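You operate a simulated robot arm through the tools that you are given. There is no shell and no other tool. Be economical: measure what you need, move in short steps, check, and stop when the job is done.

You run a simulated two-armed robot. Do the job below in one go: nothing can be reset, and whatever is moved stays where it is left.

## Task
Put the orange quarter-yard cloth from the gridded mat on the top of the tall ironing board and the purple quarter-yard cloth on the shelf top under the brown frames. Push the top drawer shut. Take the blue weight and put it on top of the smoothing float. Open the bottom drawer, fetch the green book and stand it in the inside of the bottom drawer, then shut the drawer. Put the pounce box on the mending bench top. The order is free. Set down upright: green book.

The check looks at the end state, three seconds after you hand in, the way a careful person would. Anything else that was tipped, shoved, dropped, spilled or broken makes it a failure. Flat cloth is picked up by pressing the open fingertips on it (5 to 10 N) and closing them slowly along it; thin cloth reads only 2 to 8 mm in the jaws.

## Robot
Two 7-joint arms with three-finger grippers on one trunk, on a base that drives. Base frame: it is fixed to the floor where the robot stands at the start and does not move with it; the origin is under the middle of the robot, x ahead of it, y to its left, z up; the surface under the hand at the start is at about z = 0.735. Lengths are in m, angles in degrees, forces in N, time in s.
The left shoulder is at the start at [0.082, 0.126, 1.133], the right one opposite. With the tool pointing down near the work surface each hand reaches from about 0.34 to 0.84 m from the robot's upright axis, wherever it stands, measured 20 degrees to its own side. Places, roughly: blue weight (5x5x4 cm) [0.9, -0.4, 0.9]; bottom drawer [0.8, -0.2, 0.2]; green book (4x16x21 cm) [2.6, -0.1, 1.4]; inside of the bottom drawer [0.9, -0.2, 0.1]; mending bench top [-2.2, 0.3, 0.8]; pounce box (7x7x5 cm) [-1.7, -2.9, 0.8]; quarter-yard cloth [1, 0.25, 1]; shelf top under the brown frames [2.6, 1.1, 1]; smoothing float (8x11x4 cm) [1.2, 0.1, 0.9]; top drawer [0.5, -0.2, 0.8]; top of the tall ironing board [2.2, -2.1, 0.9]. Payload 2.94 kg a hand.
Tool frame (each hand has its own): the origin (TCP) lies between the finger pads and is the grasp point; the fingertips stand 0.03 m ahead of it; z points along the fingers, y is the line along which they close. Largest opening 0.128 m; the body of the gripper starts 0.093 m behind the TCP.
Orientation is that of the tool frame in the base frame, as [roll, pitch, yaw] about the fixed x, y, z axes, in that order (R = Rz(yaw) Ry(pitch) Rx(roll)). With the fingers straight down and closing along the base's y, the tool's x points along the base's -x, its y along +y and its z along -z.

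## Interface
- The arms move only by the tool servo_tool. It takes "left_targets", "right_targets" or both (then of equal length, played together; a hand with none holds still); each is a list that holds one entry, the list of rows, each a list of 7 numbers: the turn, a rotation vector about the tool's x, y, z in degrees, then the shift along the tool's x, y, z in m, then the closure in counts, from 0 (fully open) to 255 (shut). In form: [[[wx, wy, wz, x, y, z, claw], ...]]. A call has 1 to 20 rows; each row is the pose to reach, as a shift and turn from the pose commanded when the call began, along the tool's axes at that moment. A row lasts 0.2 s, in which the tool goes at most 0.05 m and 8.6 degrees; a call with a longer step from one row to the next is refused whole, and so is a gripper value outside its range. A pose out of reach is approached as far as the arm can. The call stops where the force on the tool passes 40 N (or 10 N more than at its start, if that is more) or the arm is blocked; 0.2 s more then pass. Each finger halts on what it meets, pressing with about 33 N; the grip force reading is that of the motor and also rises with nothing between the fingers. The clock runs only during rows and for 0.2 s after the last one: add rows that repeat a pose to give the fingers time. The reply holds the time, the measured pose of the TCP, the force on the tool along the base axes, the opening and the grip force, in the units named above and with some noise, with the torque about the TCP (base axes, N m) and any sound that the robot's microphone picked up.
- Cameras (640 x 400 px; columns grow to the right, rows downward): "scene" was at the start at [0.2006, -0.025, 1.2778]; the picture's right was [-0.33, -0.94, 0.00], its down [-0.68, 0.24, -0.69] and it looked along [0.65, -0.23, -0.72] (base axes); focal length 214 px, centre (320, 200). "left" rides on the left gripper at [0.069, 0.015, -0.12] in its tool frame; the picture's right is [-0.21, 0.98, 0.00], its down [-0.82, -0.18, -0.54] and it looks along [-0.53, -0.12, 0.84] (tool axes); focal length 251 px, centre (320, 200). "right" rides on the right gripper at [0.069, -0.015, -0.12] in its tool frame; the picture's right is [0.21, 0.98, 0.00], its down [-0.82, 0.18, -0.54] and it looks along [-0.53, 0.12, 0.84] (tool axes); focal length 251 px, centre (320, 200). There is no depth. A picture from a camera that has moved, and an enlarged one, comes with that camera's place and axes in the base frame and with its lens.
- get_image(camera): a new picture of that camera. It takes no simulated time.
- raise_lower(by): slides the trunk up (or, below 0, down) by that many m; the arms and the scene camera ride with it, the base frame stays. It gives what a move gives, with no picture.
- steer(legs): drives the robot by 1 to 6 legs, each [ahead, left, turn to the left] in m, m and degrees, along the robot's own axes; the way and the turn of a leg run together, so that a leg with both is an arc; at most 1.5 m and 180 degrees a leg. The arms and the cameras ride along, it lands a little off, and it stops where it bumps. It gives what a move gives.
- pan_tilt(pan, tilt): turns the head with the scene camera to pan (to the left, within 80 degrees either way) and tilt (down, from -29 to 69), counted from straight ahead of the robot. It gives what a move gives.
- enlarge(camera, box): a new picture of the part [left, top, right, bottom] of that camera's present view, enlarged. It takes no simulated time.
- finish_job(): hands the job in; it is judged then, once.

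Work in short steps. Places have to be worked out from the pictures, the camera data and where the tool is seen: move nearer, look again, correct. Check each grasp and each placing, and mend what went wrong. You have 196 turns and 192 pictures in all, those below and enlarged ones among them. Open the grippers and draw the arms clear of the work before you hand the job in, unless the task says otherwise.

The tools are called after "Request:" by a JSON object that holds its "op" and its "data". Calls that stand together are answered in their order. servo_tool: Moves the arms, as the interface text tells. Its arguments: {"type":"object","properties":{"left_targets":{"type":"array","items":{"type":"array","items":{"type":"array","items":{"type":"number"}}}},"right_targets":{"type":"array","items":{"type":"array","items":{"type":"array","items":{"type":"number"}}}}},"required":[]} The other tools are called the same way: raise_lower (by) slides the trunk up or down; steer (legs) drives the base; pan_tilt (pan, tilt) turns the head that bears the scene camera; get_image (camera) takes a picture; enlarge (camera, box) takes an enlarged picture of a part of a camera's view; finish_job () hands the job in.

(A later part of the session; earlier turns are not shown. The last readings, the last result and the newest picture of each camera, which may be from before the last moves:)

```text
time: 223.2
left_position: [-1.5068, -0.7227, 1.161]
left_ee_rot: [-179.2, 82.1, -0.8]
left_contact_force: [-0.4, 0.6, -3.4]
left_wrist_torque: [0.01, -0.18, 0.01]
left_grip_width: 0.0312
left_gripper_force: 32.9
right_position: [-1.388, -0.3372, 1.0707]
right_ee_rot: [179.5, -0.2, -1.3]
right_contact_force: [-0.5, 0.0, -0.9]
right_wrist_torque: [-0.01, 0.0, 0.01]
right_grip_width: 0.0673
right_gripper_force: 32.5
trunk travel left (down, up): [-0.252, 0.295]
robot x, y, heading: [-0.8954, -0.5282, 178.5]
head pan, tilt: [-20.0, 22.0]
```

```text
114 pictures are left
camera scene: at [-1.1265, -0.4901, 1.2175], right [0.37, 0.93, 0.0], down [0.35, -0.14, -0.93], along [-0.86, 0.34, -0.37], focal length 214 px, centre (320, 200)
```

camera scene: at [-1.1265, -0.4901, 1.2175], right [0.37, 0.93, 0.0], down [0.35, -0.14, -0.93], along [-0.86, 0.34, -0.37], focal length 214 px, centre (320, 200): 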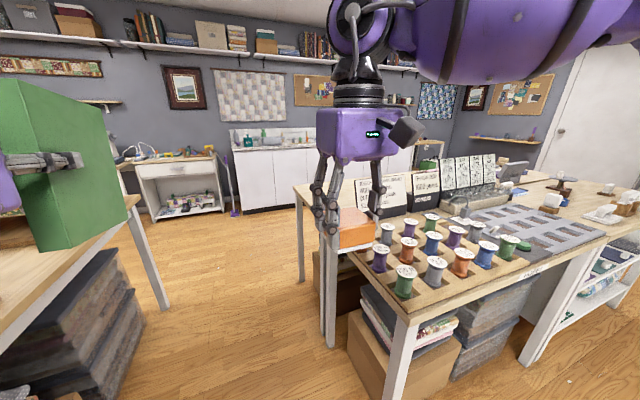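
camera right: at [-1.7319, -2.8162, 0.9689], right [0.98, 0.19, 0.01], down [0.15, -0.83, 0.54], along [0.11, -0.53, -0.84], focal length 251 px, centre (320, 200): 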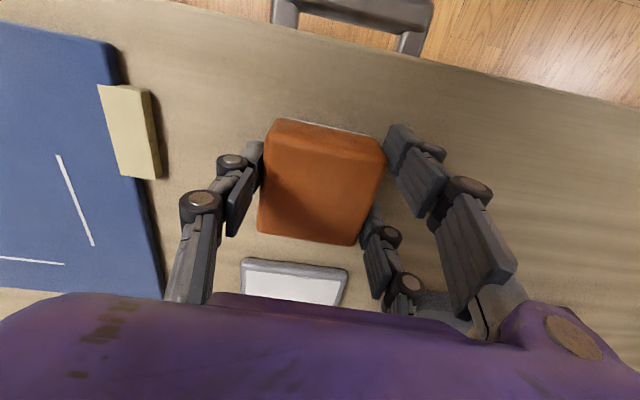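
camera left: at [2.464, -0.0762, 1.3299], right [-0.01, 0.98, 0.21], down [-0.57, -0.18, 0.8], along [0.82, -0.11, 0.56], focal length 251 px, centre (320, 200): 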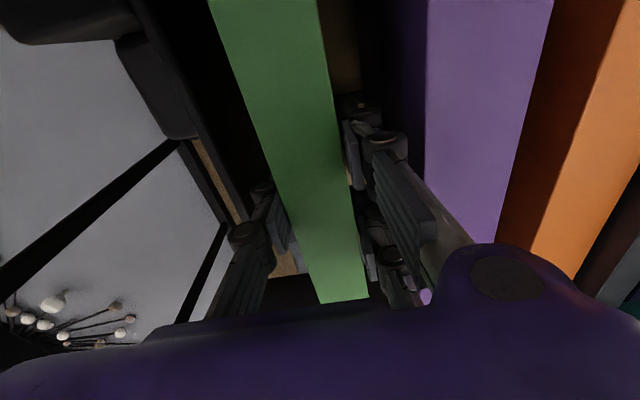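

The bench behind HOBBY has legs at x≈−1.86 and −2.42, y≈−0.13: the mending bench. I raise the trunk for clearance, drive forward 1.35 m, and turn right to face it.

Request:
{"op": "raise_lower", "data": {"by": 0.15}}

Request:
{"op": "steer", "data": {"legs": [[1.35, 0.05, 0], [0, 0, -88]]}}

Request:
{"op": "pan_tilt", "data": {"pan": -5, "tilt": 35}}

Request:
{"op": "get_image", "data": {"camera": "scene"}}

```text
time: 224.9
left_position: [-1.5075, -0.7238, 1.3099]
left_ee_rot: [-179.5, 82.1, -0.8]
left_contact_force: [-0.1, 0.1, -3.6]
left_wrist_torque: [0.03, -0.12, 0.0]
left_grip_width: 0.0317
left_gripper_force: 33.5
right_position: [-1.3887, -0.3393, 1.2188]
right_ee_rot: [179.6, -0.2, -1.3]
right_contact_force: [-0.7, 0.1, -1.5]
right_wrist_torque: [0.0, -0.01, 0.02]
right_grip_width: 0.0673
right_gripper_force: 33.2
trunk travel left (down, up): [-0.402, 0.145]
robot x, y, heading: [-0.8882, -0.5293, 178.4]
head pan, tilt: [-20.0, 22.0]
```

```text
time: 235.5
left_position: [-2.4795, 0.0572, 1.3113]
left_ee_rot: [-179.2, 82.1, -87.9]
left_contact_force: [0.0, -0.3, -3.6]
left_wrist_torque: [-0.21, -0.01, -0.01]
left_grip_width: 0.0317
left_gripper_force: 33.5
right_position: [-2.0892, -0.0425, 1.2199]
right_ee_rot: [179.5, -0.2, -88.6]
right_contact_force: [-0.8, 0.1, -0.4]
right_wrist_torque: [-0.02, 0.01, -0.02]
right_grip_width: 0.0672
right_gripper_force: 32.7
trunk travel left (down, up): [-0.402, 0.145]
robot x, y, heading: [-2.2513, -0.5468, 91.7]
head pan, tilt: [-20.0, 22.0]
```

```text
time: 236.2
left_position: [-2.4782, 0.0572, 1.3113]
left_ee_rot: [-179.2, 82.0, -87.9]
left_contact_force: [-0.6, -0.5, -3.3]
left_wrist_torque: [-0.17, -0.03, -0.01]
left_grip_width: 0.0317
left_gripper_force: 33.0
right_position: [-2.0883, -0.0417, 1.2189]
right_ee_rot: [179.5, -0.1, -88.4]
right_contact_force: [-0.7, -0.2, -1.2]
right_wrist_torque: [-0.02, -0.04, -0.03]
right_grip_width: 0.0669
right_gripper_force: 32.7
trunk travel left (down, up): [-0.402, 0.145]
robot x, y, heading: [-2.2545, -0.5459, 91.2]
head pan, tilt: [-5.0, 35.0]
```

```text
113 pictures are left
camera scene: at [-2.2512, -0.3467, 1.347], right [1.0, -0.07, 0.0], down [-0.04, -0.57, -0.82], along [0.05, 0.82, -0.57], focal length 214 px, centre (320, 200)
```

scene: 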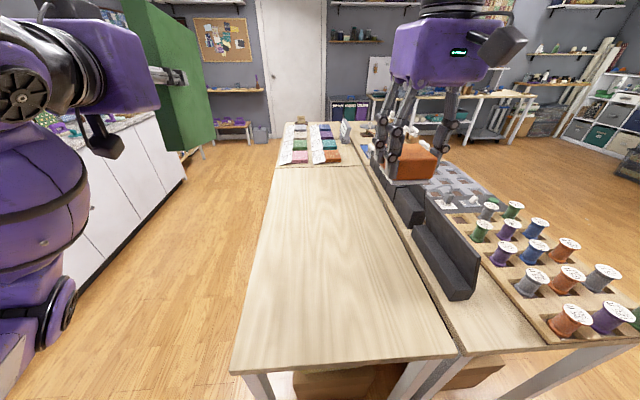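

The mending bench top (empty, x −2.43…−1.92, y −0.17…0.8) is in front. I lower the trunk 0.17 and take the box to [−2.13, 0.04], then down.

Request:
{"op": "raise_lower", "data": {"by": -0.17}}

Request:
{"op": "servo_tool", "data": {"right_targets": [[[0, 0, 0, -0.03, 0.015, 0, 255], [0, 0, 0, -0.06, 0.03, 0.02, 255], [0, 0, 0, -0.08, 0.04, 0.06, 255], [0, 0, 0, -0.08, 0.04, 0.1, 255], [0, 0, 0, -0.08, 0.04, 0.14, 255]]]}}

Request:
{"op": "get_image", "data": {"camera": "right"}}

Request:
{"op": "get_image", "data": {"camera": "scene"}}

```text
time: 238.2
left_position: [-2.4788, 0.0577, 1.1423]
left_ee_rot: [-179.1, 82.2, -87.8]
left_contact_force: [0.4, -0.1, -2.7]
left_wrist_torque: [-0.2, 0.0, 0.01]
left_grip_width: 0.0315
left_gripper_force: 32.9
right_position: [-2.0895, -0.0422, 1.0505]
right_ee_rot: [179.5, -0.1, -88.5]
right_contact_force: [0.1, -0.3, -2.1]
right_wrist_torque: [0.01, 0.0, 0.03]
right_grip_width: 0.0671
right_gripper_force: 33.2
trunk travel left (down, up): [-0.232, 0.315]
robot x, y, heading: [-2.2568, -0.546, 91.7]
head pan, tilt: [-5.0, 35.0]
```

```text
time: 239.4
left_position: [-2.4792, 0.0598, 1.1412]
left_ee_rot: [-179.3, 82.2, -88.0]
left_contact_force: [0.8, 0.0, -3.5]
left_wrist_torque: [-0.21, 0.01, 0.01]
left_grip_width: 0.0315
left_gripper_force: 33.3
right_position: [-2.132, 0.0371, 0.9083]
right_ee_rot: [179.5, -0.2, -88.5]
right_contact_force: [-0.1, -0.1, -0.9]
right_wrist_torque: [-0.04, -0.02, 0.02]
right_grip_width: 0.067
right_gripper_force: 32.9
trunk travel left (down, up): [-0.232, 0.315]
robot x, y, heading: [-2.2576, -0.5439, 91.4]
head pan, tilt: [-5.0, 35.0]
```

```text
112 pictures are left
camera right: at [-2.113, -0.0312, 1.0287], right [-0.97, -0.24, 0.01], down [-0.2, 0.82, 0.54], along [-0.14, 0.52, -0.84], focal length 251 px, centre (320, 200)
```

right: 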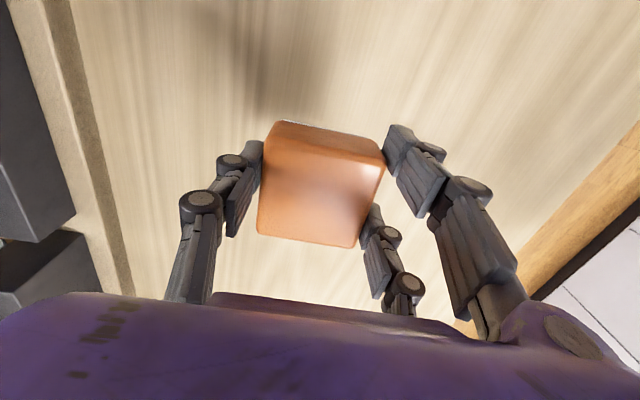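

```text
111 pictures are left
camera scene: at [-2.2521, -0.3008, 1.1756], right [1.0, -0.07, 0.0], down [-0.04, -0.57, -0.82], along [0.05, 0.82, -0.57], focal length 214 px, centre (320, 200)
```

scene: 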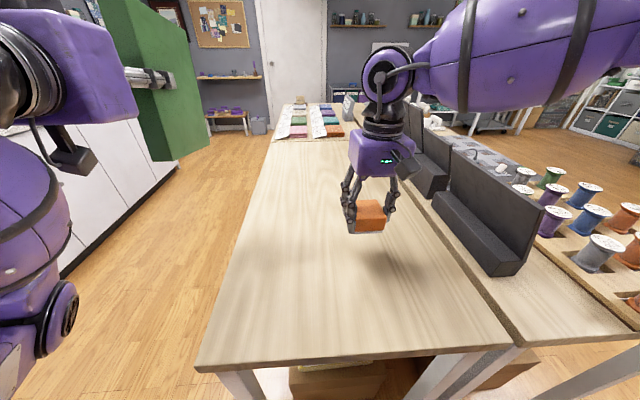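

Over the bare bench. I lower slowly until touch.

Request:
{"op": "servo_tool", "data": {"right_targets": [[[0, 0, 0, 0, 0, 0.02, 255], [0, 0, 0, 0, 0, 0.035, 255], [0, 0, 0, 0, 0, 0.045, 255], [0, 0, 0, 0, 0, 0.052, 255], [0, 0, 0, 0, 0, 0.059, 255], [0, 0, 0, 0, 0, 0.066, 255], [0, 0, 0, 0, 0, 0.073, 255], [0, 0, 0, 0, 0, 0.08, 255]]]}}

Request:
{"op": "get_image", "data": {"camera": "right"}}

```text
time: 241.2
left_position: [-2.4787, 0.0578, 1.141]
left_ee_rot: [-179.2, 82.1, -87.8]
left_contact_force: [0.6, 0.7, -2.8]
left_wrist_torque: [-0.22, 0.0, 0.01]
left_grip_width: 0.0318
left_gripper_force: 33.1
right_position: [-2.1323, 0.0364, 0.8284]
right_ee_rot: [179.5, -0.2, -88.5]
right_contact_force: [-0.3, -0.6, -0.9]
right_wrist_torque: [0.0, -0.01, -0.02]
right_grip_width: 0.0671
right_gripper_force: 33.0
trunk travel left (down, up): [-0.232, 0.315]
robot x, y, heading: [-2.2545, -0.5494, 91.3]
head pan, tilt: [-5.0, 35.0]
```

```text
110 pictures are left
camera right: at [-2.1134, -0.0321, 0.9497], right [-0.97, -0.24, 0.01], down [-0.2, 0.82, 0.54], along [-0.14, 0.52, -0.84], focal length 251 px, centre (320, 200)
```

right: 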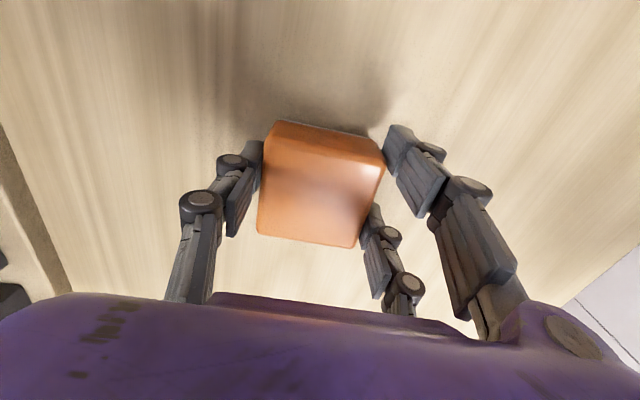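

Still about 2 cm above by the shadow; continuing down.

Request:
{"op": "servo_tool", "data": {"right_targets": [[[0, 0, 0, 0, 0, 0.006, 255], [0, 0, 0, 0, 0, 0.012, 255], [0, 0, 0, 0, 0, 0.018, 255], [0, 0, 0, 0, 0, 0.024, 255], [0, 0, 0, 0, 0, 0.03, 255], [0, 0, 0, 0, 0, 0.036, 255], [0, 0, 0, 0, 0, 0.042, 255]]]}}

```text
time: 242.3
left_position: [-2.4783, 0.0574, 1.1423]
left_ee_rot: [-179.3, 82.1, -88.0]
left_contact_force: [-0.6, 0.5, -4.2]
left_wrist_torque: [-0.18, -0.02, 0.05]
left_grip_width: 0.0314
left_gripper_force: 33.1
right_position: [-2.1336, 0.0356, 0.8079]
right_ee_rot: [179.5, 0.1, -88.5]
right_contact_force: [2.9, -9.2, 16.8]
right_wrist_torque: [-0.35, -0.72, -0.35]
right_grip_width: 0.0666
right_gripper_force: 33.2
trunk travel left (down, up): [-0.232, 0.315]
robot x, y, heading: [-2.2553, -0.5508, 91.2]
head pan, tilt: [-5.0, 35.0]
stopped in row 5 (right hand): the force on the tool passed its limit at 44 N (the readings are from after the stop); the commanded pose is now the measured one
```

Touchdown at TCP z≈0.808. I open and raise the hand.

Request:
{"op": "servo_tool", "data": {"right_targets": [[[0, 0, 0, 0, 0, -0.002, 220], [0, 0, 0, 0, 0, -0.003, 140], [0, 0, 0, 0, 0, -0.003, 90], [0, 0, 0, 0, 0, -0.003, 50], [0, 0, 0, 0, 0, -0.03, 40], [0, 0, 0, 0, 0, -0.07, 40], [0, 0, 0, 0.0, 0, -0.11, 40], [0, 0, 0, 0.0, 0, -0.15, 40], [0, 0, 0, 0.04, 0, -0.18, 40], [0, 0, 0, 0.08, 0, -0.22, 40]]]}}

Request:
{"op": "get_image", "data": {"camera": "scene"}}

```text
refused: row 10 steps farther than a row can; nothing moved
```

```text
109 pictures are left
camera scene: at [-2.2522, -0.3031, 1.176], right [1.0, -0.07, 0.0], down [-0.04, -0.57, -0.82], along [0.05, 0.82, -0.57], focal length 214 px, centre (320, 200)
```

scene: 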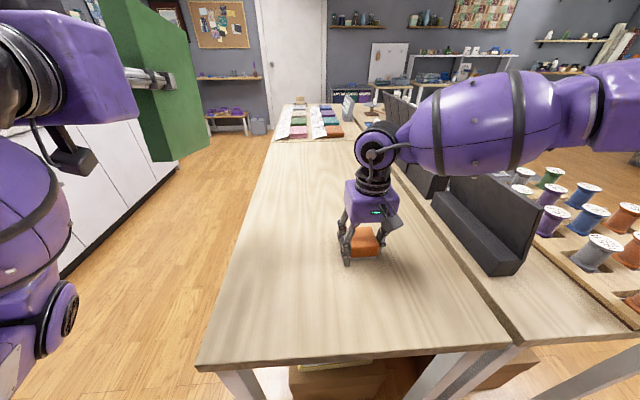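

One step was too long; repeating with shorter steps.

Request:
{"op": "servo_tool", "data": {"right_targets": [[[0, 0, 0, 0, 0, -0.002, 220], [0, 0, 0, 0, 0, -0.003, 140], [0, 0, 0, 0, 0, -0.003, 90], [0, 0, 0, 0, 0, -0.003, 50], [0, 0, 0, 0, 0, -0.03, 40], [0, 0, 0, 0, 0, -0.07, 40], [0, 0, 0, 0.0, 0, -0.11, 40], [0, 0, 0, 0.0, 0, -0.15, 40], [0, 0, 0, 0.03, 0, -0.18, 40], [0, 0, 0, 0.06, 0, -0.21, 40]]]}}

Request:
{"op": "get_image", "data": {"camera": "scene"}}

```text
time: 244.5
left_position: [-2.4782, 0.0566, 1.142]
left_ee_rot: [-179.2, 82.1, -87.9]
left_contact_force: [0.0, -0.5, -3.4]
left_wrist_torque: [-0.22, 0.02, -0.03]
left_grip_width: 0.0315
left_gripper_force: 33.6
right_position: [-2.1305, -0.0245, 1.0155]
right_ee_rot: [179.6, 0.0, -88.5]
right_contact_force: [0.3, 0.1, 0.2]
right_wrist_torque: [0.02, -0.01, 0.0]
right_grip_width: 0.1079
right_gripper_force: 0.0
trunk travel left (down, up): [-0.232, 0.315]
robot x, y, heading: [-2.2517, -0.5473, 91.2]
head pan, tilt: [-5.0, 35.0]
```

```text
108 pictures are left
camera scene: at [-2.2522, -0.3027, 1.176], right [1.0, -0.07, 0.0], down [-0.04, -0.57, -0.82], along [0.05, 0.82, -0.57], focal length 214 px, centre (320, 200)
```

scene: 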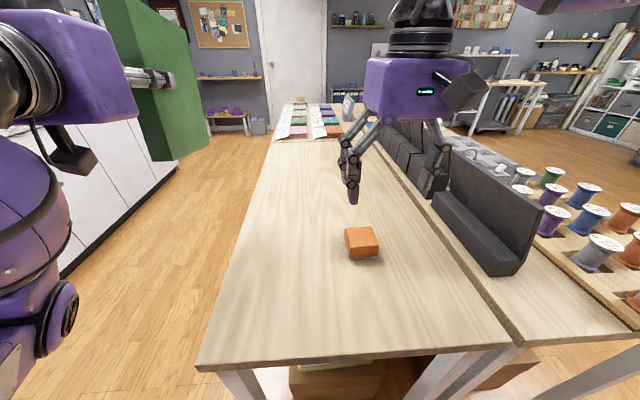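

The pounce box stands on the mending bench. I raise the trunk 0.2 for clearance, turn right to face +x, and drive back toward the cutting table.

Request:
{"op": "raise_lower", "data": {"by": 0.2}}

Request:
{"op": "steer", "data": {"legs": [[0, 0, -91], [1.0, 0, 0], [1.0, 0.3, 0]]}}

Request:
{"op": "pan_tilt", "data": {"pan": 5, "tilt": 35}}

Request:
{"op": "get_image", "data": {"camera": "scene"}}

```text
time: 246.7
left_position: [-2.4789, 0.0599, 1.341]
left_ee_rot: [-179.2, 82.0, -88.0]
left_contact_force: [-0.6, 0.3, -2.7]
left_wrist_torque: [-0.14, 0.0, 0.02]
left_grip_width: 0.0315
left_gripper_force: 32.9
right_position: [-2.1294, -0.0222, 1.2146]
right_ee_rot: [179.5, -0.1, -88.5]
right_contact_force: [0.1, 0.4, -0.6]
right_wrist_torque: [-0.02, 0.01, 0.02]
right_grip_width: 0.108
right_gripper_force: 0.2
trunk travel left (down, up): [-0.432, 0.115]
robot x, y, heading: [-2.2526, -0.5465, 91.2]
head pan, tilt: [-5.0, 35.0]
```

```text
time: 260.7
left_position: [0.3419, 0.0042, 1.3439]
left_ee_rot: [-179.2, 82.1, -178.1]
left_contact_force: [-1.1, 0.0, -3.2]
left_wrist_torque: [0.01, 0.16, 0.0]
left_grip_width: 0.032
left_gripper_force: 32.5
right_position: [0.2595, -0.3451, 1.2155]
right_ee_rot: [179.4, 0.1, -178.7]
right_contact_force: [0.8, 0.0, -0.1]
right_wrist_torque: [0.04, -0.02, 0.0]
right_grip_width: 0.1077
right_gripper_force: 0.1
trunk travel left (down, up): [-0.432, 0.115]
robot x, y, heading: [-0.2669, -0.2183, 1.1]
head pan, tilt: [-5.0, 35.0]
```

```text
time: 261.4
left_position: [0.3429, 0.0044, 1.3417]
left_ee_rot: [-179.3, 82.1, -178.1]
left_contact_force: [0.4, 0.4, -2.4]
left_wrist_torque: [-0.01, 0.2, 0.01]
left_grip_width: 0.0318
left_gripper_force: 33.3
right_position: [0.2594, -0.3441, 1.2164]
right_ee_rot: [179.5, 0.0, -178.7]
right_contact_force: [-0.4, -0.4, 0.7]
right_wrist_torque: [-0.01, 0.01, -0.03]
right_grip_width: 0.1081
right_gripper_force: 0.0
trunk travel left (down, up): [-0.432, 0.115]
robot x, y, heading: [-0.2626, -0.2149, 1.1]
head pan, tilt: [5.0, 35.0]
```

```text
107 pictures are left
camera scene: at [-0.0756, -0.2043, 1.3798], right [0.11, -0.99, 0.0], down [-0.57, -0.06, -0.82], along [0.81, 0.09, -0.57], focal length 214 px, centre (320, 200)
```

scene: 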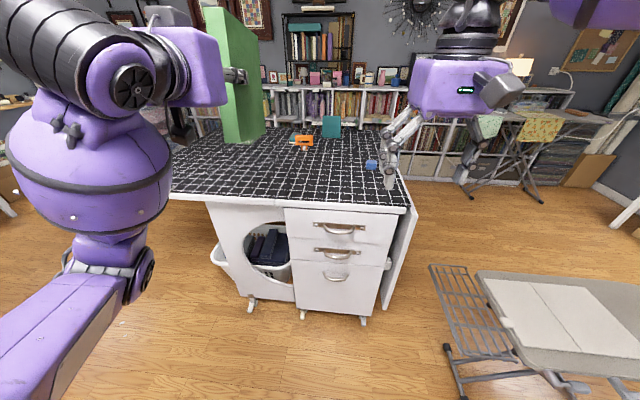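

At the cutting table again. I drive in to set the book upright on the mat for a top regrip: forward 0.42, left 0.2, straighten heading.

Request:
{"op": "steer", "data": {"legs": [[0, 0.2, -1.1], [0.42, 0, 0]]}}

Request:
{"op": "servo_tool", "data": {"left_targets": [[[0, -4, 0, 0, 0, 0, 255], [0, -8, 0, 0, 0, 0, 255], [0, -10.5, 0, 0, 0, 0, 255], [0, -10.5, 0, 0, 0, 0, 255]]]}}

Request:
{"op": "get_image", "data": {"camera": "scene"}}

```text
time: 265.9
left_position: [0.7621, 0.1961, 1.342]
left_ee_rot: [-179.2, 82.2, -179.1]
left_contact_force: [0.1, 0.5, -3.1]
left_wrist_torque: [-0.01, 0.19, -0.02]
left_grip_width: 0.0316
left_gripper_force: 33.1
right_position: [0.6736, -0.1508, 1.2164]
right_ee_rot: [179.5, 0.1, -179.6]
right_contact_force: [-0.4, -0.4, 1.0]
right_wrist_torque: [0.03, 0.02, 0.02]
right_grip_width: 0.1078
right_gripper_force: 0.0
trunk travel left (down, up): [-0.432, 0.115]
robot x, y, heading: [0.1533, -0.0197, 0.2]
head pan, tilt: [5.0, 35.0]
```

```text
time: 266.9
left_position: [0.762, 0.1955, 1.3411]
left_ee_rot: [-1.7, 87.3, -1.6]
left_contact_force: [0.8, 0.1, -3.2]
left_wrist_torque: [0.03, 0.15, 0.0]
left_grip_width: 0.0317
left_gripper_force: 32.9
right_position: [0.6743, -0.1489, 1.2173]
right_ee_rot: [179.6, 0.0, -179.6]
right_contact_force: [-0.2, -1.4, 0.8]
right_wrist_torque: [-0.01, -0.03, 0.0]
right_grip_width: 0.1078
right_gripper_force: 0.1
trunk travel left (down, up): [-0.432, 0.115]
robot x, y, heading: [0.1543, -0.0161, -0.0]
head pan, tilt: [5.0, 35.0]
```

```text
106 pictures are left
camera scene: at [0.3406, -0.0053, 1.3798], right [0.09, -1.0, 0.0], down [-0.57, -0.05, -0.82], along [0.82, 0.07, -0.57], focal length 214 px, centre (320, 200)
```

scene: 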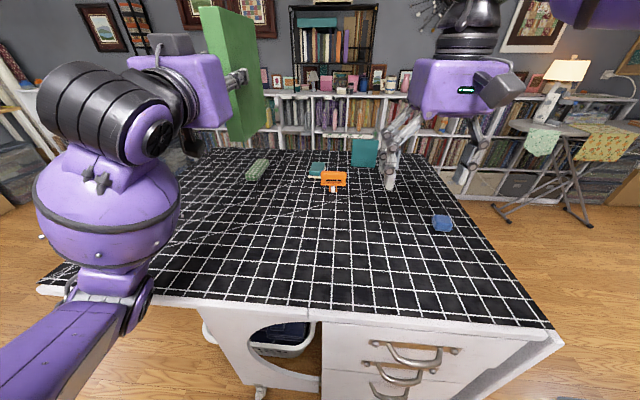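

Book upright now. I lower the trunk 0.22 so the book's bottom comes to ~1.0.

Request:
{"op": "raise_lower", "data": {"by": -0.22}}

Request:
{"op": "get_image", "data": {"camera": "scene"}}

```text
time: 269.3
left_position: [0.7617, 0.1908, 1.1031]
left_ee_rot: [52.1, 89.4, 52.4]
left_contact_force: [-0.3, -0.2, -2.6]
left_wrist_torque: [-0.01, 0.19, 0.01]
left_grip_width: 0.0315
left_gripper_force: 32.5
right_position: [0.6549, -0.1553, 1.0065]
right_ee_rot: [179.2, 1.2, -179.5]
right_contact_force: [-0.7, -0.3, -0.3]
right_wrist_torque: [-0.02, 0.0, -0.01]
right_grip_width: 0.1081
right_gripper_force: 0.0
trunk travel left (down, up): [-0.212, 0.335]
robot x, y, heading: [0.1505, -0.0182, 0.2]
head pan, tilt: [5.0, 35.0]
```

```text
105 pictures are left
camera scene: at [0.3805, -0.0112, 1.1593], right [0.09, -1.0, 0.0], down [-0.56, -0.05, -0.83], along [0.83, 0.08, -0.56], focal length 214 px, centre (320, 200)
```

scene: 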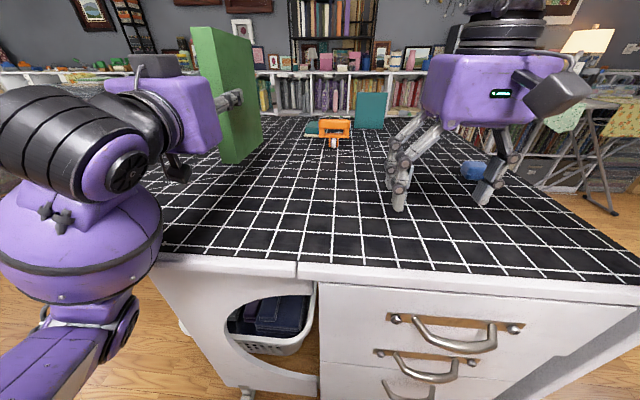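

Book bottom is ~8–9 cm above the mat. I lower straight down slowly until contact.

Request:
{"op": "servo_tool", "data": {"left_targets": [[[0, 0, 0, 0.02, 0, 0, 255], [0, 0, 0, 0.04, 0, 0, 255], [0, 0, 0, 0.055, 0, 0, 255], [0, 0, 0, 0.063, 0, 0, 255], [0, 0, 0, 0.071, 0, 0, 255], [0, 0, 0, 0.079, 0, 0, 255], [0, 0, 0, 0.087, 0, 0, 255], [0, 0, 0, 0.095, 0, 0, 255]]]}}

Request:
{"op": "get_image", "data": {"camera": "scene"}}

```text
time: 271.2
left_position: [0.7919, 0.2004, 1.0003]
left_ee_rot: [-37.1, 89.5, -37.1]
left_contact_force: [-10.1, -4.4, 18.2]
left_wrist_torque: [-0.09, 4.03, 0.59]
left_grip_width: 0.0318
left_gripper_force: 32.4
left hand out of reach, approached as far as the arm can: row 1, 2, 3, 4, 5, 6, 7, 8
right_position: [0.672, -0.1518, 0.9974]
right_ee_rot: [179.5, 0.2, -179.7]
right_contact_force: [0.0, -0.3, 0.6]
right_wrist_torque: [0.0, 0.0, 0.01]
right_grip_width: 0.1079
right_gripper_force: 0.0
trunk travel left (down, up): [-0.212, 0.335]
robot x, y, heading: [0.1561, -0.013, -0.1]
head pan, tilt: [5.0, 35.0]
stopped in row 8 (left hand): the force on the tool passed its limit at 76 N (the readings are from after the stop); the commanded pose is now the measured one
```

```text
104 pictures are left
camera scene: at [0.4012, -0.006, 1.1545], right [0.09, -1.0, 0.0], down [-0.57, -0.05, -0.82], along [0.82, 0.07, -0.57], focal length 214 px, centre (320, 200)
```

scene: 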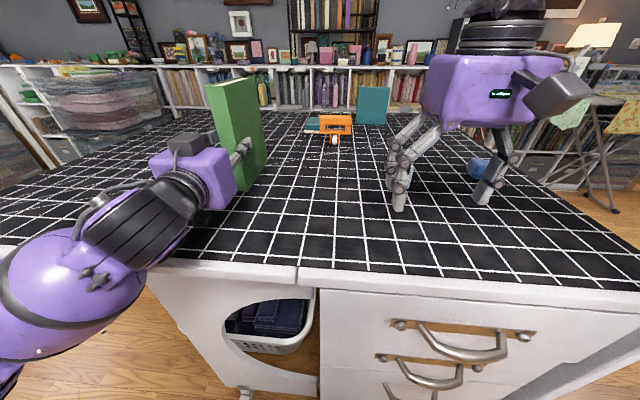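

Contact. I zoom to verify the book sits on the mat and that the arm isn't pressing the table edge.

Request:
{"op": "enlarge", "data": {"camera": "scene", "box": [60, 70, 320, 290]}}

Request:
{"op": "get_image", "data": {"camera": "left"}}

```text
1.82 times, centred on (190, 180) of scene
camera zoom: at [0.4012, -0.006, 1.1545], right [0.09, -1.0, 0.0], down [-0.57, -0.05, -0.82], along [0.82, 0.07, -0.57], focal length 390 px, centre (556, 236)
```

zoom: 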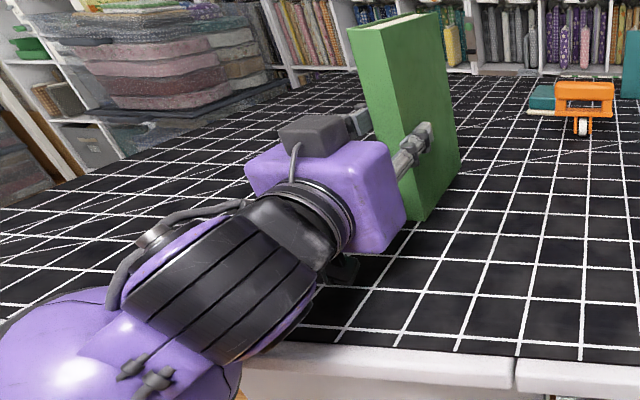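

```text
102 pictures are left
camera left: at [0.6732, 0.2155, 0.93], right [0.0, 0.98, 0.21], down [-0.55, -0.18, 0.82], along [0.84, -0.11, 0.53], focal length 251 px, centre (320, 200)
```

left: 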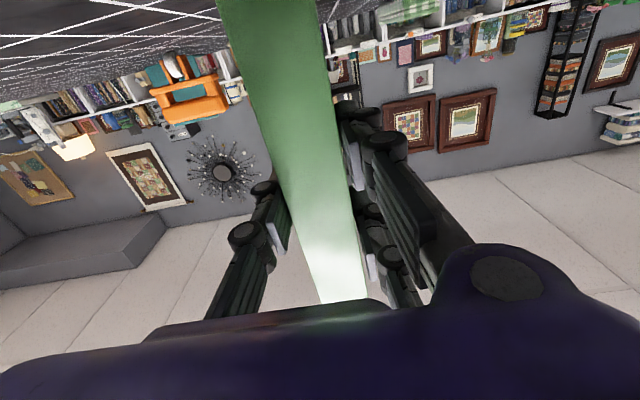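

The residual torque suggests the wrist underside and the book are both about touching; the book's bottom is at most a few mm above the mat. I open the fingers a little to let it settle, and look.

Request:
{"op": "servo_tool", "data": {"left_targets": [[[0, 0, 0, 0, 0, 0, 200], [0, 0, 0, 0, 0, 0, 185], [0, 0, 0, 0, 0, 0, 175], [0, 0, 0, 0, 0, 0, 165]]]}}

Request:
{"op": "enlarge", "data": {"camera": "scene", "box": [60, 70, 320, 290]}}

```text
time: 272.2
left_position: [0.7921, 0.1995, 0.9996]
left_ee_rot: [-22.4, 89.7, -22.3]
left_contact_force: [-7.9, -4.5, 31.3]
left_wrist_torque: [-0.07, 4.82, 0.7]
left_grip_width: 0.0452
left_gripper_force: 0.1
right_position: [0.6714, -0.1522, 0.9968]
right_ee_rot: [179.4, 0.1, -179.7]
right_contact_force: [-0.1, -0.8, 0.9]
right_wrist_torque: [0.01, 0.0, 0.01]
right_grip_width: 0.1079
right_gripper_force: 0.0
trunk travel left (down, up): [-0.212, 0.335]
robot x, y, heading: [0.1521, -0.0124, 0.2]
head pan, tilt: [5.0, 35.0]
```

```text
1.82 times, centred on (190, 180) of scene
camera zoom: at [0.4005, -0.0067, 1.1548], right [0.09, -1.0, 0.0], down [-0.57, -0.05, -0.82], along [0.82, 0.07, -0.57], focal length 390 px, centre (556, 236)
```

zoom: 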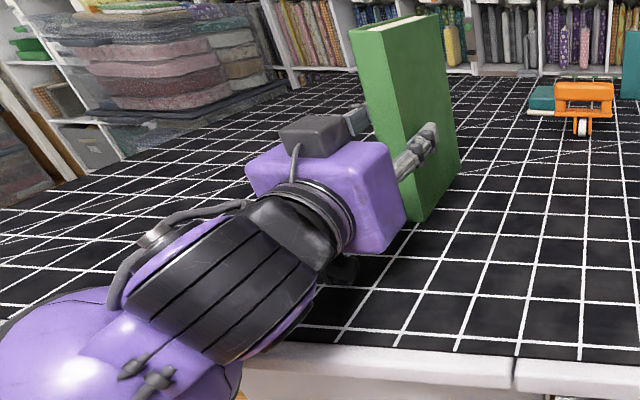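

The book stands free. I lift the hand 1.5 cm to unload the wrist, open slightly more, and drive back 0.15 m straight.

Request:
{"op": "servo_tool", "data": {"left_targets": [[[0, 0, 0, -0.008, 0, 0, 160], [0, 0, 0, -0.016, 0, 0, 155], [0, 0, 0, -0.02, 0, 0, 155]]]}}

Request:
{"op": "steer", "data": {"legs": [[-0.16, 0, 0]]}}

Request:
{"op": "get_image", "data": {"camera": "scene"}}

```text
time: 273.0
left_position: [0.7953, 0.2014, 1.0171]
left_ee_rot: [-129.7, 89.7, -129.5]
left_contact_force: [-0.3, -0.8, 0.3]
left_wrist_torque: [0.0, -0.01, -0.01]
left_grip_width: 0.0502
left_gripper_force: 0.1
right_position: [0.6733, -0.1506, 0.9964]
right_ee_rot: [179.5, 0.3, -179.6]
right_contact_force: [0.9, 0.4, -0.4]
right_wrist_torque: [0.0, 0.0, 0.03]
right_grip_width: 0.1078
right_gripper_force: 0.1
trunk travel left (down, up): [-0.212, 0.335]
robot x, y, heading: [0.1504, -0.0149, -0.1]
head pan, tilt: [5.0, 35.0]
```

```text
time: 274.4
left_position: [0.6368, 0.2019, 1.016]
left_ee_rot: [-105.4, 89.7, -105.3]
left_contact_force: [-0.8, -0.4, 0.9]
left_wrist_torque: [-0.03, 0.03, -0.02]
left_grip_width: 0.0501
left_gripper_force: 0.0
right_position: [0.5171, -0.1505, 0.9965]
right_ee_rot: [179.5, 0.1, -179.6]
right_contact_force: [-0.2, 0.7, 0.0]
right_wrist_torque: [0.0, -0.02, -0.01]
right_grip_width: 0.1078
right_gripper_force: 0.0
trunk travel left (down, up): [-0.212, 0.335]
robot x, y, heading: [-0.0014, -0.0191, 0.1]
head pan, tilt: [5.0, 35.0]
```

```text
100 pictures are left
camera scene: at [0.2448, -0.0055, 1.1543], right [0.09, -1.0, 0.0], down [-0.57, -0.05, -0.82], along [0.82, 0.07, -0.57], focal length 214 px, centre (320, 200)
```

scene: 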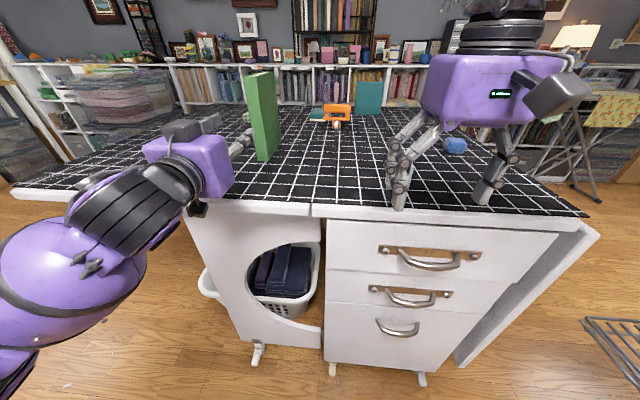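

Book stands upright on the mat. I raise the trunk back to nominal and return the left hand to a raised tool-down pose.

Request:
{"op": "raise_lower", "data": {"by": 0.138}}

Request:
{"op": "servo_tool", "data": {"left_targets": [[[0, 0, 0, -0.03, 0, -0.02, 60], [0, 8, 0, -0.06, 0, -0.04, 60], [0, 16, 0, -0.08, 0, -0.06, 60], [0, 24, 0, -0.1, 0, -0.08, 60], [0, 32, 0, -0.12, 0, -0.1, 60], [0, 40, 0, -0.12, 0, -0.12, 60], [0, 48, 0, -0.12, 0, -0.12, 60], [0, 56, 0, -0.12, 0, -0.12, 60], [0, 64, 0, -0.12, 0, -0.12, 60], [0, 72, 0, -0.12, 0, -0.12, 60], [0, 80, 0, -0.12, 0, -0.12, 60], [0, 88, 0, -0.12, 0, -0.12, 60], [0, 90, 0, -0.12, 0, -0.12, 60], [0, 90, 0, -0.12, 0, -0.12, 60]]]}}

Request:
{"op": "get_image", "data": {"camera": "scene"}}

```text
time: 276.0
left_position: [0.6388, 0.2025, 1.1542]
left_ee_rot: [-128.4, 89.8, -128.3]
left_contact_force: [0.8, 0.5, 0.5]
left_wrist_torque: [-0.01, -0.03, 0.01]
left_grip_width: 0.0504
left_gripper_force: 0.1
right_position: [0.5159, -0.1509, 1.1335]
right_ee_rot: [179.5, 0.1, -179.6]
right_contact_force: [-0.2, -1.5, -0.4]
right_wrist_torque: [0.02, -0.01, 0.01]
right_grip_width: 0.1081
right_gripper_force: 0.0
trunk travel left (down, up): [-0.35, 0.197]
robot x, y, heading: [-0.0062, -0.0143, 0.3]
head pan, tilt: [5.0, 35.0]
```

```text
time: 279.0
left_position: [0.5181, 0.2031, 1.2749]
left_ee_rot: [-179.8, -0.1, -179.8]
left_contact_force: [0.9, -0.9, 0.8]
left_wrist_torque: [0.03, -0.03, 0.03]
left_grip_width: 0.0979
left_gripper_force: 0.1
right_position: [0.5165, -0.1501, 1.1348]
right_ee_rot: [179.5, 0.1, -179.6]
right_contact_force: [0.4, 0.2, -0.9]
right_wrist_torque: [0.01, 0.02, -0.02]
right_grip_width: 0.1082
right_gripper_force: 0.1
trunk travel left (down, up): [-0.35, 0.197]
robot x, y, heading: [-0.004, -0.0149, 0.4]
head pan, tilt: [5.0, 35.0]
```

```text
99 pictures are left
camera scene: at [0.2076, -0.0056, 1.2941], right [0.09, -1.0, 0.0], down [-0.57, -0.05, -0.82], along [0.82, 0.07, -0.57], focal length 214 px, centre (320, 200)
```

scene: 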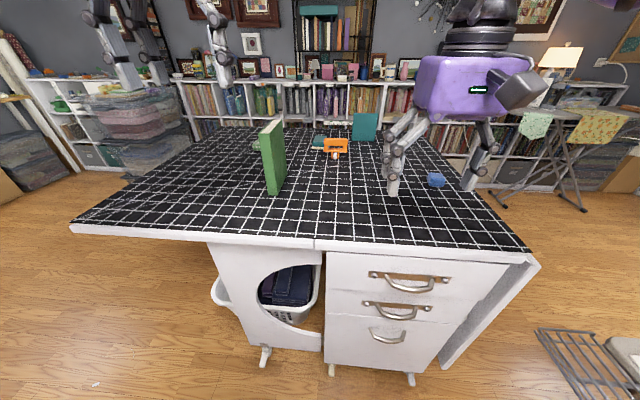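

Now the blue weight at ≈[0.915, −0.362]: drive forward 0.26 and right 0.19, then place the right hand above it.

Request:
{"op": "steer", "data": {"legs": [[0.0, -0.19, -0.3], [0.26, 0, 0]]}}

Request:
{"op": "servo_tool", "data": {"right_targets": [[[0, 0, 0, -0.04, -0.005, 0, 40], [0, 0, 0, -0.08, -0.01, 0, 40], [0, 0, 0, -0.12, -0.015, 0.03, 40], [0, 0, 0, -0.14, -0.02, 0.07, 40]]]}}

Request:
{"op": "get_image", "data": {"camera": "right"}}

```text
time: 282.8
left_position: [0.7798, 0.0084, 1.2747]
left_ee_rot: [-179.9, -0.1, 179.8]
left_contact_force: [0.4, 0.7, -0.9]
left_wrist_torque: [-0.02, 0.01, -0.02]
left_grip_width: 0.0981
left_gripper_force: 0.0
right_position: [0.776, -0.346, 1.134]
right_ee_rot: [179.5, 0.2, -179.8]
right_contact_force: [0.7, 0.6, -1.0]
right_wrist_torque: [-0.01, 0.02, -0.02]
right_grip_width: 0.1077
right_gripper_force: 0.1
trunk travel left (down, up): [-0.35, 0.197]
robot x, y, heading: [0.2553, -0.2098, -0.4]
head pan, tilt: [5.0, 35.0]
```

```text
refused: row 3 steps farther than a row can; nothing moved
```

```text
98 pictures are left
camera right: at [0.7076, -0.3621, 1.2545], right [-0.22, 0.98, 0.01], down [0.82, 0.18, 0.54], along [0.53, 0.13, -0.84], focal length 251 px, centre (320, 200)
```

right: 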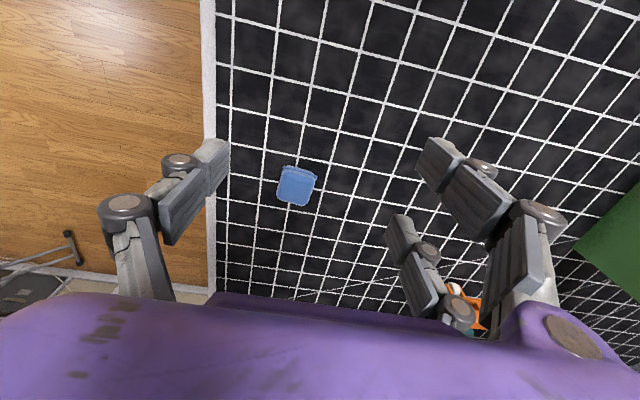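

Weight centre ≈[0.90, −0.352], square to the axes. I move over it and down to TCP z≈0.942.

Request:
{"op": "servo_tool", "data": {"right_targets": [[[0, 0, 0, -0.04, -0.002, 0, 60], [0, 0, 0, -0.08, -0.004, 0, 80], [0, 0, 0, -0.11, -0.006, 0.03, 80], [0, 0, 0, -0.124, -0.006, 0.07, 80], [0, 0, 0, -0.124, -0.006, 0.11, 80]]]}}

Request:
{"op": "get_image", "data": {"camera": "right"}}

```text
time: 284.0
left_position: [0.7818, 0.0065, 1.2751]
left_ee_rot: [-179.9, 0.0, 179.8]
left_contact_force: [0.5, -0.6, 0.7]
left_wrist_torque: [0.05, 0.01, 0.0]
left_grip_width: 0.0978
left_gripper_force: 0.3
right_position: [0.8587, -0.3793, 1.0279]
right_ee_rot: [179.4, 0.1, -179.7]
right_contact_force: [0.3, -0.7, -0.8]
right_wrist_torque: [0.02, 0.0, -0.03]
right_grip_width: 0.0883
right_gripper_force: 0.0
right hand out of reach, approached as far as the arm can: row 2, 3, 4, 5
trunk travel left (down, up): [-0.35, 0.197]
robot x, y, heading: [0.2577, -0.2117, 0.4]
head pan, tilt: [5.0, 35.0]
```

```text
97 pictures are left
camera right: at [0.7895, -0.3966, 1.1469], right [-0.22, 0.98, 0.01], down [0.82, 0.18, 0.55], along [0.53, 0.13, -0.84], focal length 251 px, centre (320, 200)
```

right: 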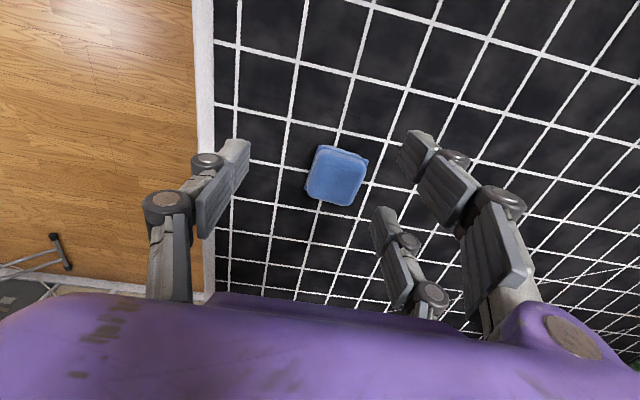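

The right arm is at its limit, so I drive 0.07 m nearer (the base has ~0.3 m to the cabinet) and then correct.

Request:
{"op": "steer", "data": {"legs": [[0.07, 0, 0]]}}

Request:
{"op": "get_image", "data": {"camera": "right"}}

```text
time: 285.0
left_position: [0.8492, 0.008, 1.2754]
left_ee_rot: [-179.9, -0.1, 179.9]
left_contact_force: [0.2, -0.3, -0.8]
left_wrist_torque: [0.01, 0.04, -0.01]
left_grip_width: 0.0981
left_gripper_force: 0.1
right_position: [0.9262, -0.3792, 1.0286]
right_ee_rot: [179.5, 0.1, -179.9]
right_contact_force: [0.7, -0.8, -0.4]
right_wrist_torque: [0.02, 0.03, 0.01]
right_grip_width: 0.0881
right_gripper_force: 0.1
trunk travel left (down, up): [-0.35, 0.197]
robot x, y, heading: [0.3248, -0.2055, -0.1]
head pan, tilt: [5.0, 35.0]
```

```text
96 pictures are left
camera right: at [0.8577, -0.3955, 1.1474], right [-0.22, 0.98, 0.01], down [0.82, 0.18, 0.54], along [0.53, 0.13, -0.84], focal length 251 px, centre (320, 200)
```

right: 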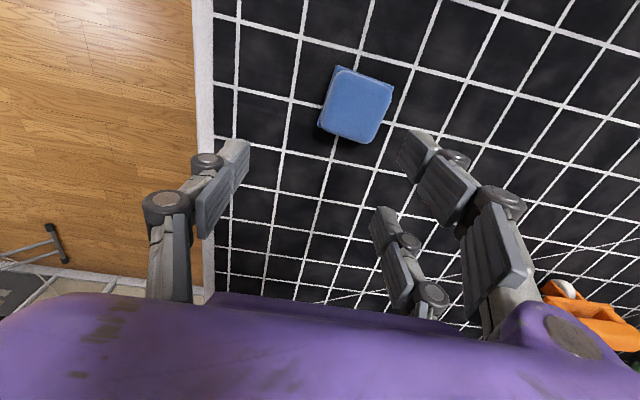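

Weight is at [0.897, −0.353]. I shift back 2.9 cm and left 2.6 cm, descend to z≈0.943, then close.

Request:
{"op": "servo_tool", "data": {"right_targets": [[[0, 0, 0, 0.015, 0.013, 0, 80], [0, 0, 0, 0.029, 0.026, 0, 80], [0, 0, 0, 0.029, 0.026, 0.03, 80], [0, 0, 0, 0.029, 0.026, 0.06, 80], [0, 0, 0, 0.029, 0.026, 0.085, 80], [0, 0, 0, 0.029, 0.026, 0.085, 80]]]}}

Request:
{"op": "get_image", "data": {"camera": "right"}}

```text
time: 286.4
left_position: [0.8486, 0.0088, 1.2759]
left_ee_rot: [-179.8, 0.0, 179.9]
left_contact_force: [0.8, 0.1, 0.0]
left_wrist_torque: [-0.01, -0.02, -0.04]
left_grip_width: 0.0978
left_gripper_force: 0.0
right_position: [0.8968, -0.3532, 0.9437]
right_ee_rot: [179.5, 0.0, -179.8]
right_contact_force: [1.1, 0.4, -0.2]
right_wrist_torque: [-0.01, -0.02, 0.0]
right_grip_width: 0.0879
right_gripper_force: 0.0
trunk travel left (down, up): [-0.35, 0.197]
robot x, y, heading: [0.3256, -0.2045, 0.1]
head pan, tilt: [5.0, 35.0]
```

```text
95 pictures are left
camera right: at [0.8279, -0.3693, 1.0629], right [-0.22, 0.98, 0.01], down [0.82, 0.18, 0.54], along [0.53, 0.13, -0.84], focal length 251 px, centre (320, 200)
```

right: 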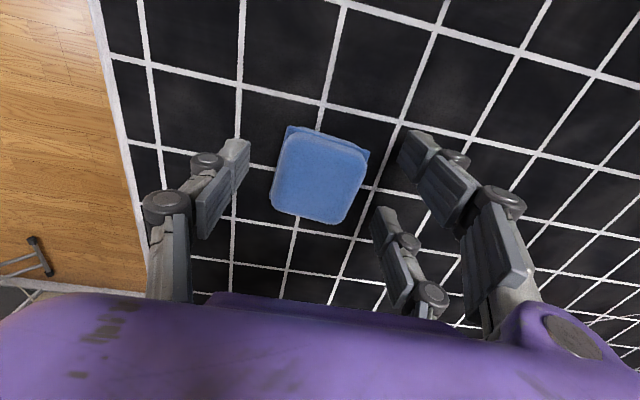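

Request:
{"op": "servo_tool", "data": {"right_targets": [[[0, 0, 0, 0, 0, 0, 110], [0, 0, 0, 0, 0, 0, 140], [0, 0, 0, 0, 0, 0, 180], [0, 0, 0, 0, 0, 0, 255], [0, 0, 0, 0, 0, 0, 255], [0, 0, 0, 0, 0, -0.02, 255], [0, 0, 0, 0, 0, -0.06, 255], [0, 0, 0, 0, 0, -0.1, 255]]]}}

Request:
{"op": "get_image", "data": {"camera": "right"}}

Request:
{"op": "get_image", "data": {"camera": "scene"}}

```text
time: 288.2
left_position: [0.849, 0.0079, 1.2743]
left_ee_rot: [-179.8, 0.0, 180.0]
left_contact_force: [-0.2, 0.1, -0.3]
left_wrist_torque: [-0.04, -0.03, 0.01]
left_grip_width: 0.0981
left_gripper_force: 0.1
right_position: [0.8975, -0.3523, 1.0443]
right_ee_rot: [179.5, 0.1, -179.8]
right_contact_force: [-0.3, -0.1, -2.0]
right_wrist_torque: [0.0, 0.0, -0.04]
right_grip_width: 0.0496
right_gripper_force: 32.7
trunk travel left (down, up): [-0.35, 0.197]
robot x, y, heading: [0.3259, -0.2043, -0.4]
head pan, tilt: [5.0, 35.0]
```

```text
94 pictures are left
camera right: at [0.8285, -0.3693, 1.1632], right [-0.22, 0.98, 0.01], down [0.82, 0.18, 0.54], along [0.53, 0.13, -0.84], focal length 251 px, centre (320, 200)
```

right: 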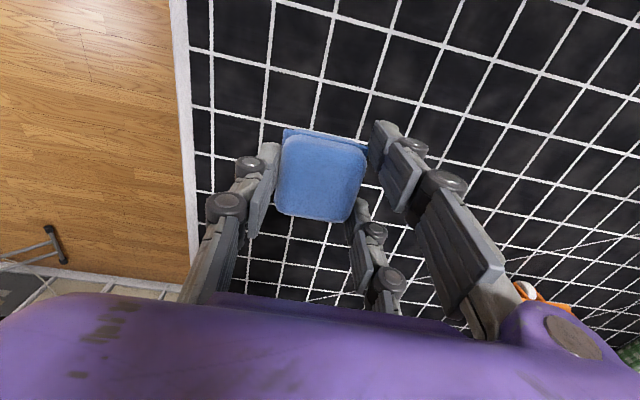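

```text
93 pictures are left
camera scene: at [0.5375, -0.1987, 1.2942], right [0.09, -1.0, 0.0], down [-0.57, -0.05, -0.82], along [0.82, 0.07, -0.57], focal length 214 px, centre (320, 200)
```

scene: 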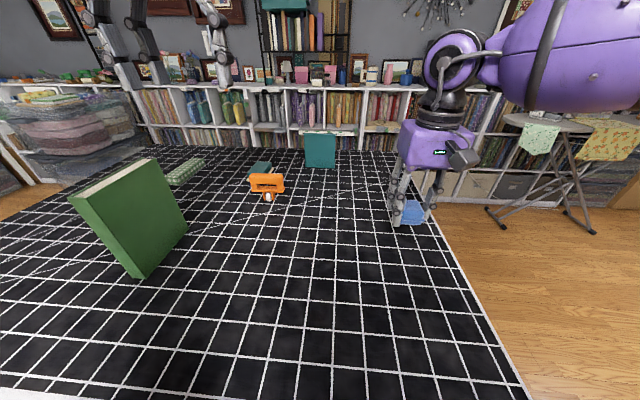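

Weight held (0.050 m). Now I examine the smoothing float.

Request:
{"op": "enlarge", "data": {"camera": "scene", "box": [220, 145, 320, 215]}}

```text
5.71 times, centred on (270, 180) of scene
camera zoom: at [0.5375, -0.1987, 1.2942], right [0.09, -1.0, 0.0], down [-0.57, -0.05, -0.82], along [0.82, 0.07, -0.57], focal length 1226 px, centre (606, 314)
```

zoom: 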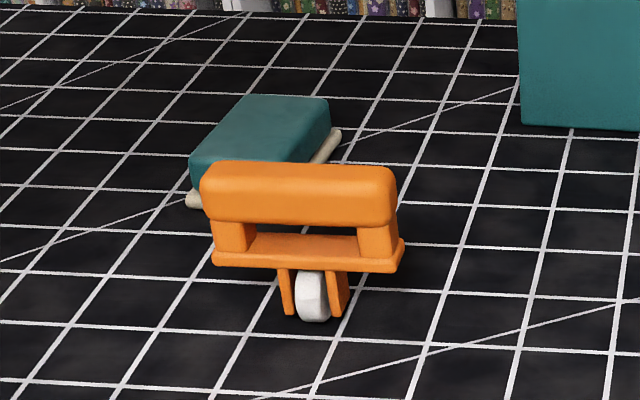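

The teal block with the cream base behind the orange roller sits at ≈[1.235, 0.085] — that matches the smoothing float's given place; the orange tool is at ≈[1.11, 0.02]. I check with the left camera.

Request:
{"op": "get_image", "data": {"camera": "left"}}

```text
91 pictures are left
camera left: at [0.7803, 0.0238, 1.3951], right [0.22, 0.98, 0.0], down [0.82, -0.18, 0.54], along [0.53, -0.12, -0.84], focal length 251 px, centre (320, 200)
```

left: 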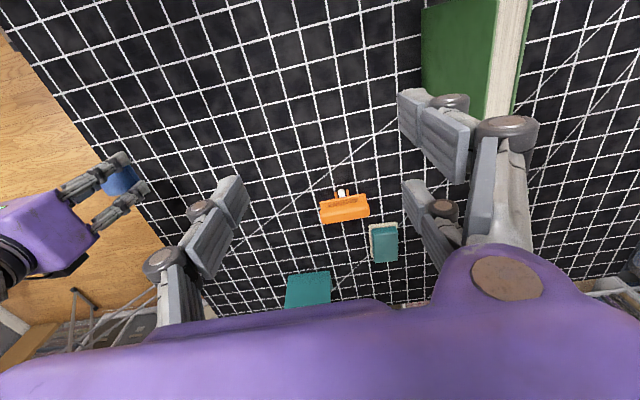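

Request:
{"op": "enlarge", "data": {"camera": "left", "box": [290, 170, 430, 280]}}

```text
3.64 times, centred on (360, 225) of left
camera zoom: at [0.7803, 0.0238, 1.3951], right [0.22, 0.98, 0.0], down [0.82, -0.18, 0.54], along [0.53, -0.12, -0.84], focal length 914 px, centre (174, 109)
```

zoom: 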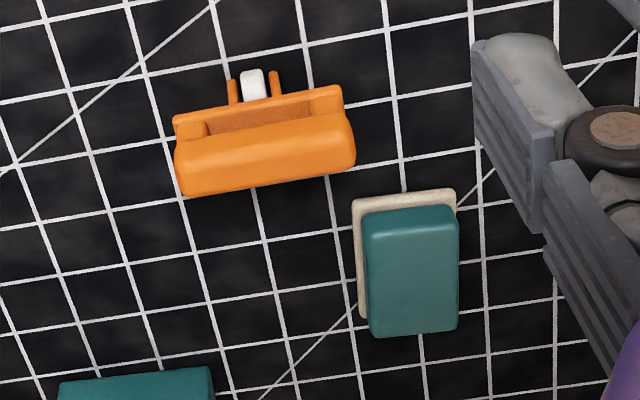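

The float is the teal block on the cream plate: centre [1.232, 0.087], top z≈0.94 — out of reach from the front but reachable from the far side. I lift the weight, back off, turn around and go round the left end of the table.

Request:
{"op": "servo_tool", "data": {"right_targets": [[[0, 0, 0, 0.03, 0, -0.03, 255], [0, 0, 0, 0.06, 0, -0.06, 255], [0, 0, 0, 0.09, 0, -0.09, 255], [0, 0, 0, 0.1, 0, -0.12, 255], [0, 0, 0, 0.1, 0, -0.15, 255]]]}}

Request:
{"op": "steer", "data": {"legs": [[-0.5, 0, 0], [0, 0, 90], [0, 0, 90], [0, -1.28, 0]]}}

Request:
{"op": "pan_tilt", "data": {"pan": -60, "tilt": 30}}

Request:
{"op": "get_image", "data": {"camera": "scene"}}

```text
time: 289.4
left_position: [0.8487, 0.0073, 1.2748]
left_ee_rot: [-179.8, -0.1, 179.9]
left_contact_force: [-0.7, 0.4, -0.2]
left_wrist_torque: [0.0, 0.0, 0.02]
left_grip_width: 0.0978
left_gripper_force: 0.1
right_position: [0.7972, -0.3537, 1.1932]
right_ee_rot: [179.5, 0.2, -179.7]
right_contact_force: [0.0, -0.1, -2.2]
right_wrist_torque: [0.03, 0.02, 0.01]
right_grip_width: 0.0496
right_gripper_force: 33.4
trunk travel left (down, up): [-0.35, 0.197]
robot x, y, heading: [0.322, -0.2121, 0.2]
head pan, tilt: [5.0, 35.0]
```

```text
time: 311.1
left_position: [-0.7166, 0.8492, 1.275]
left_ee_rot: [-179.8, 0.0, 1.0]
left_contact_force: [-0.3, -0.7, 0.5]
left_wrist_torque: [-0.01, 0.04, 0.01]
left_grip_width: 0.0979
left_gripper_force: 0.0
right_position: [-0.6686, 1.212, 1.1916]
right_ee_rot: [179.4, 0.2, 1.3]
right_contact_force: [-0.5, 0.8, -2.2]
right_wrist_torque: [-0.03, -0.02, -0.02]
right_grip_width: 0.0495
right_gripper_force: 33.1
trunk travel left (down, up): [-0.35, 0.197]
robot x, y, heading: [-0.1965, 1.0763, -179.0]
head pan, tilt: [5.0, 35.0]
```

```text
time: 312.4
left_position: [-0.7164, 0.8486, 1.2751]
left_ee_rot: [-179.7, -0.1, 1.0]
left_contact_force: [0.1, -0.5, 0.7]
left_wrist_torque: [-0.04, 0.01, -0.03]
left_grip_width: 0.0977
left_gripper_force: 0.0
right_position: [-0.6701, 1.2131, 1.1934]
right_ee_rot: [179.5, 0.1, 1.2]
right_contact_force: [1.2, 0.6, -2.6]
right_wrist_torque: [0.01, 0.0, 0.02]
right_grip_width: 0.0495
right_gripper_force: 32.9
trunk travel left (down, up): [-0.35, 0.197]
robot x, y, heading: [-0.1935, 1.0747, -178.9]
head pan, tilt: [-60.0, 30.0]
```

```text
89 pictures are left
camera scene: at [-0.3657, 1.1514, 1.3019], right [0.86, 0.52, 0.0], down [0.26, -0.43, -0.87], along [-0.45, 0.74, -0.5], focal length 214 px, centre (320, 200)
```

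scene: 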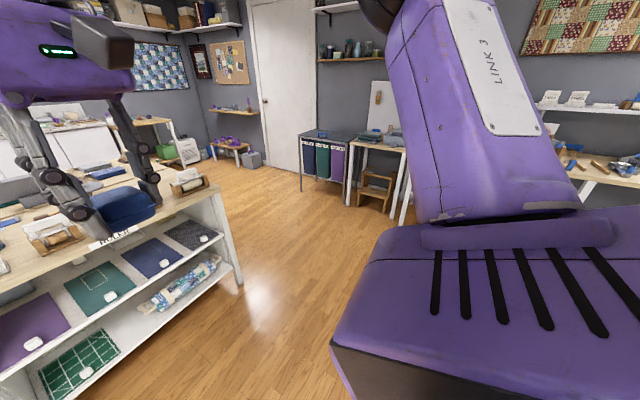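

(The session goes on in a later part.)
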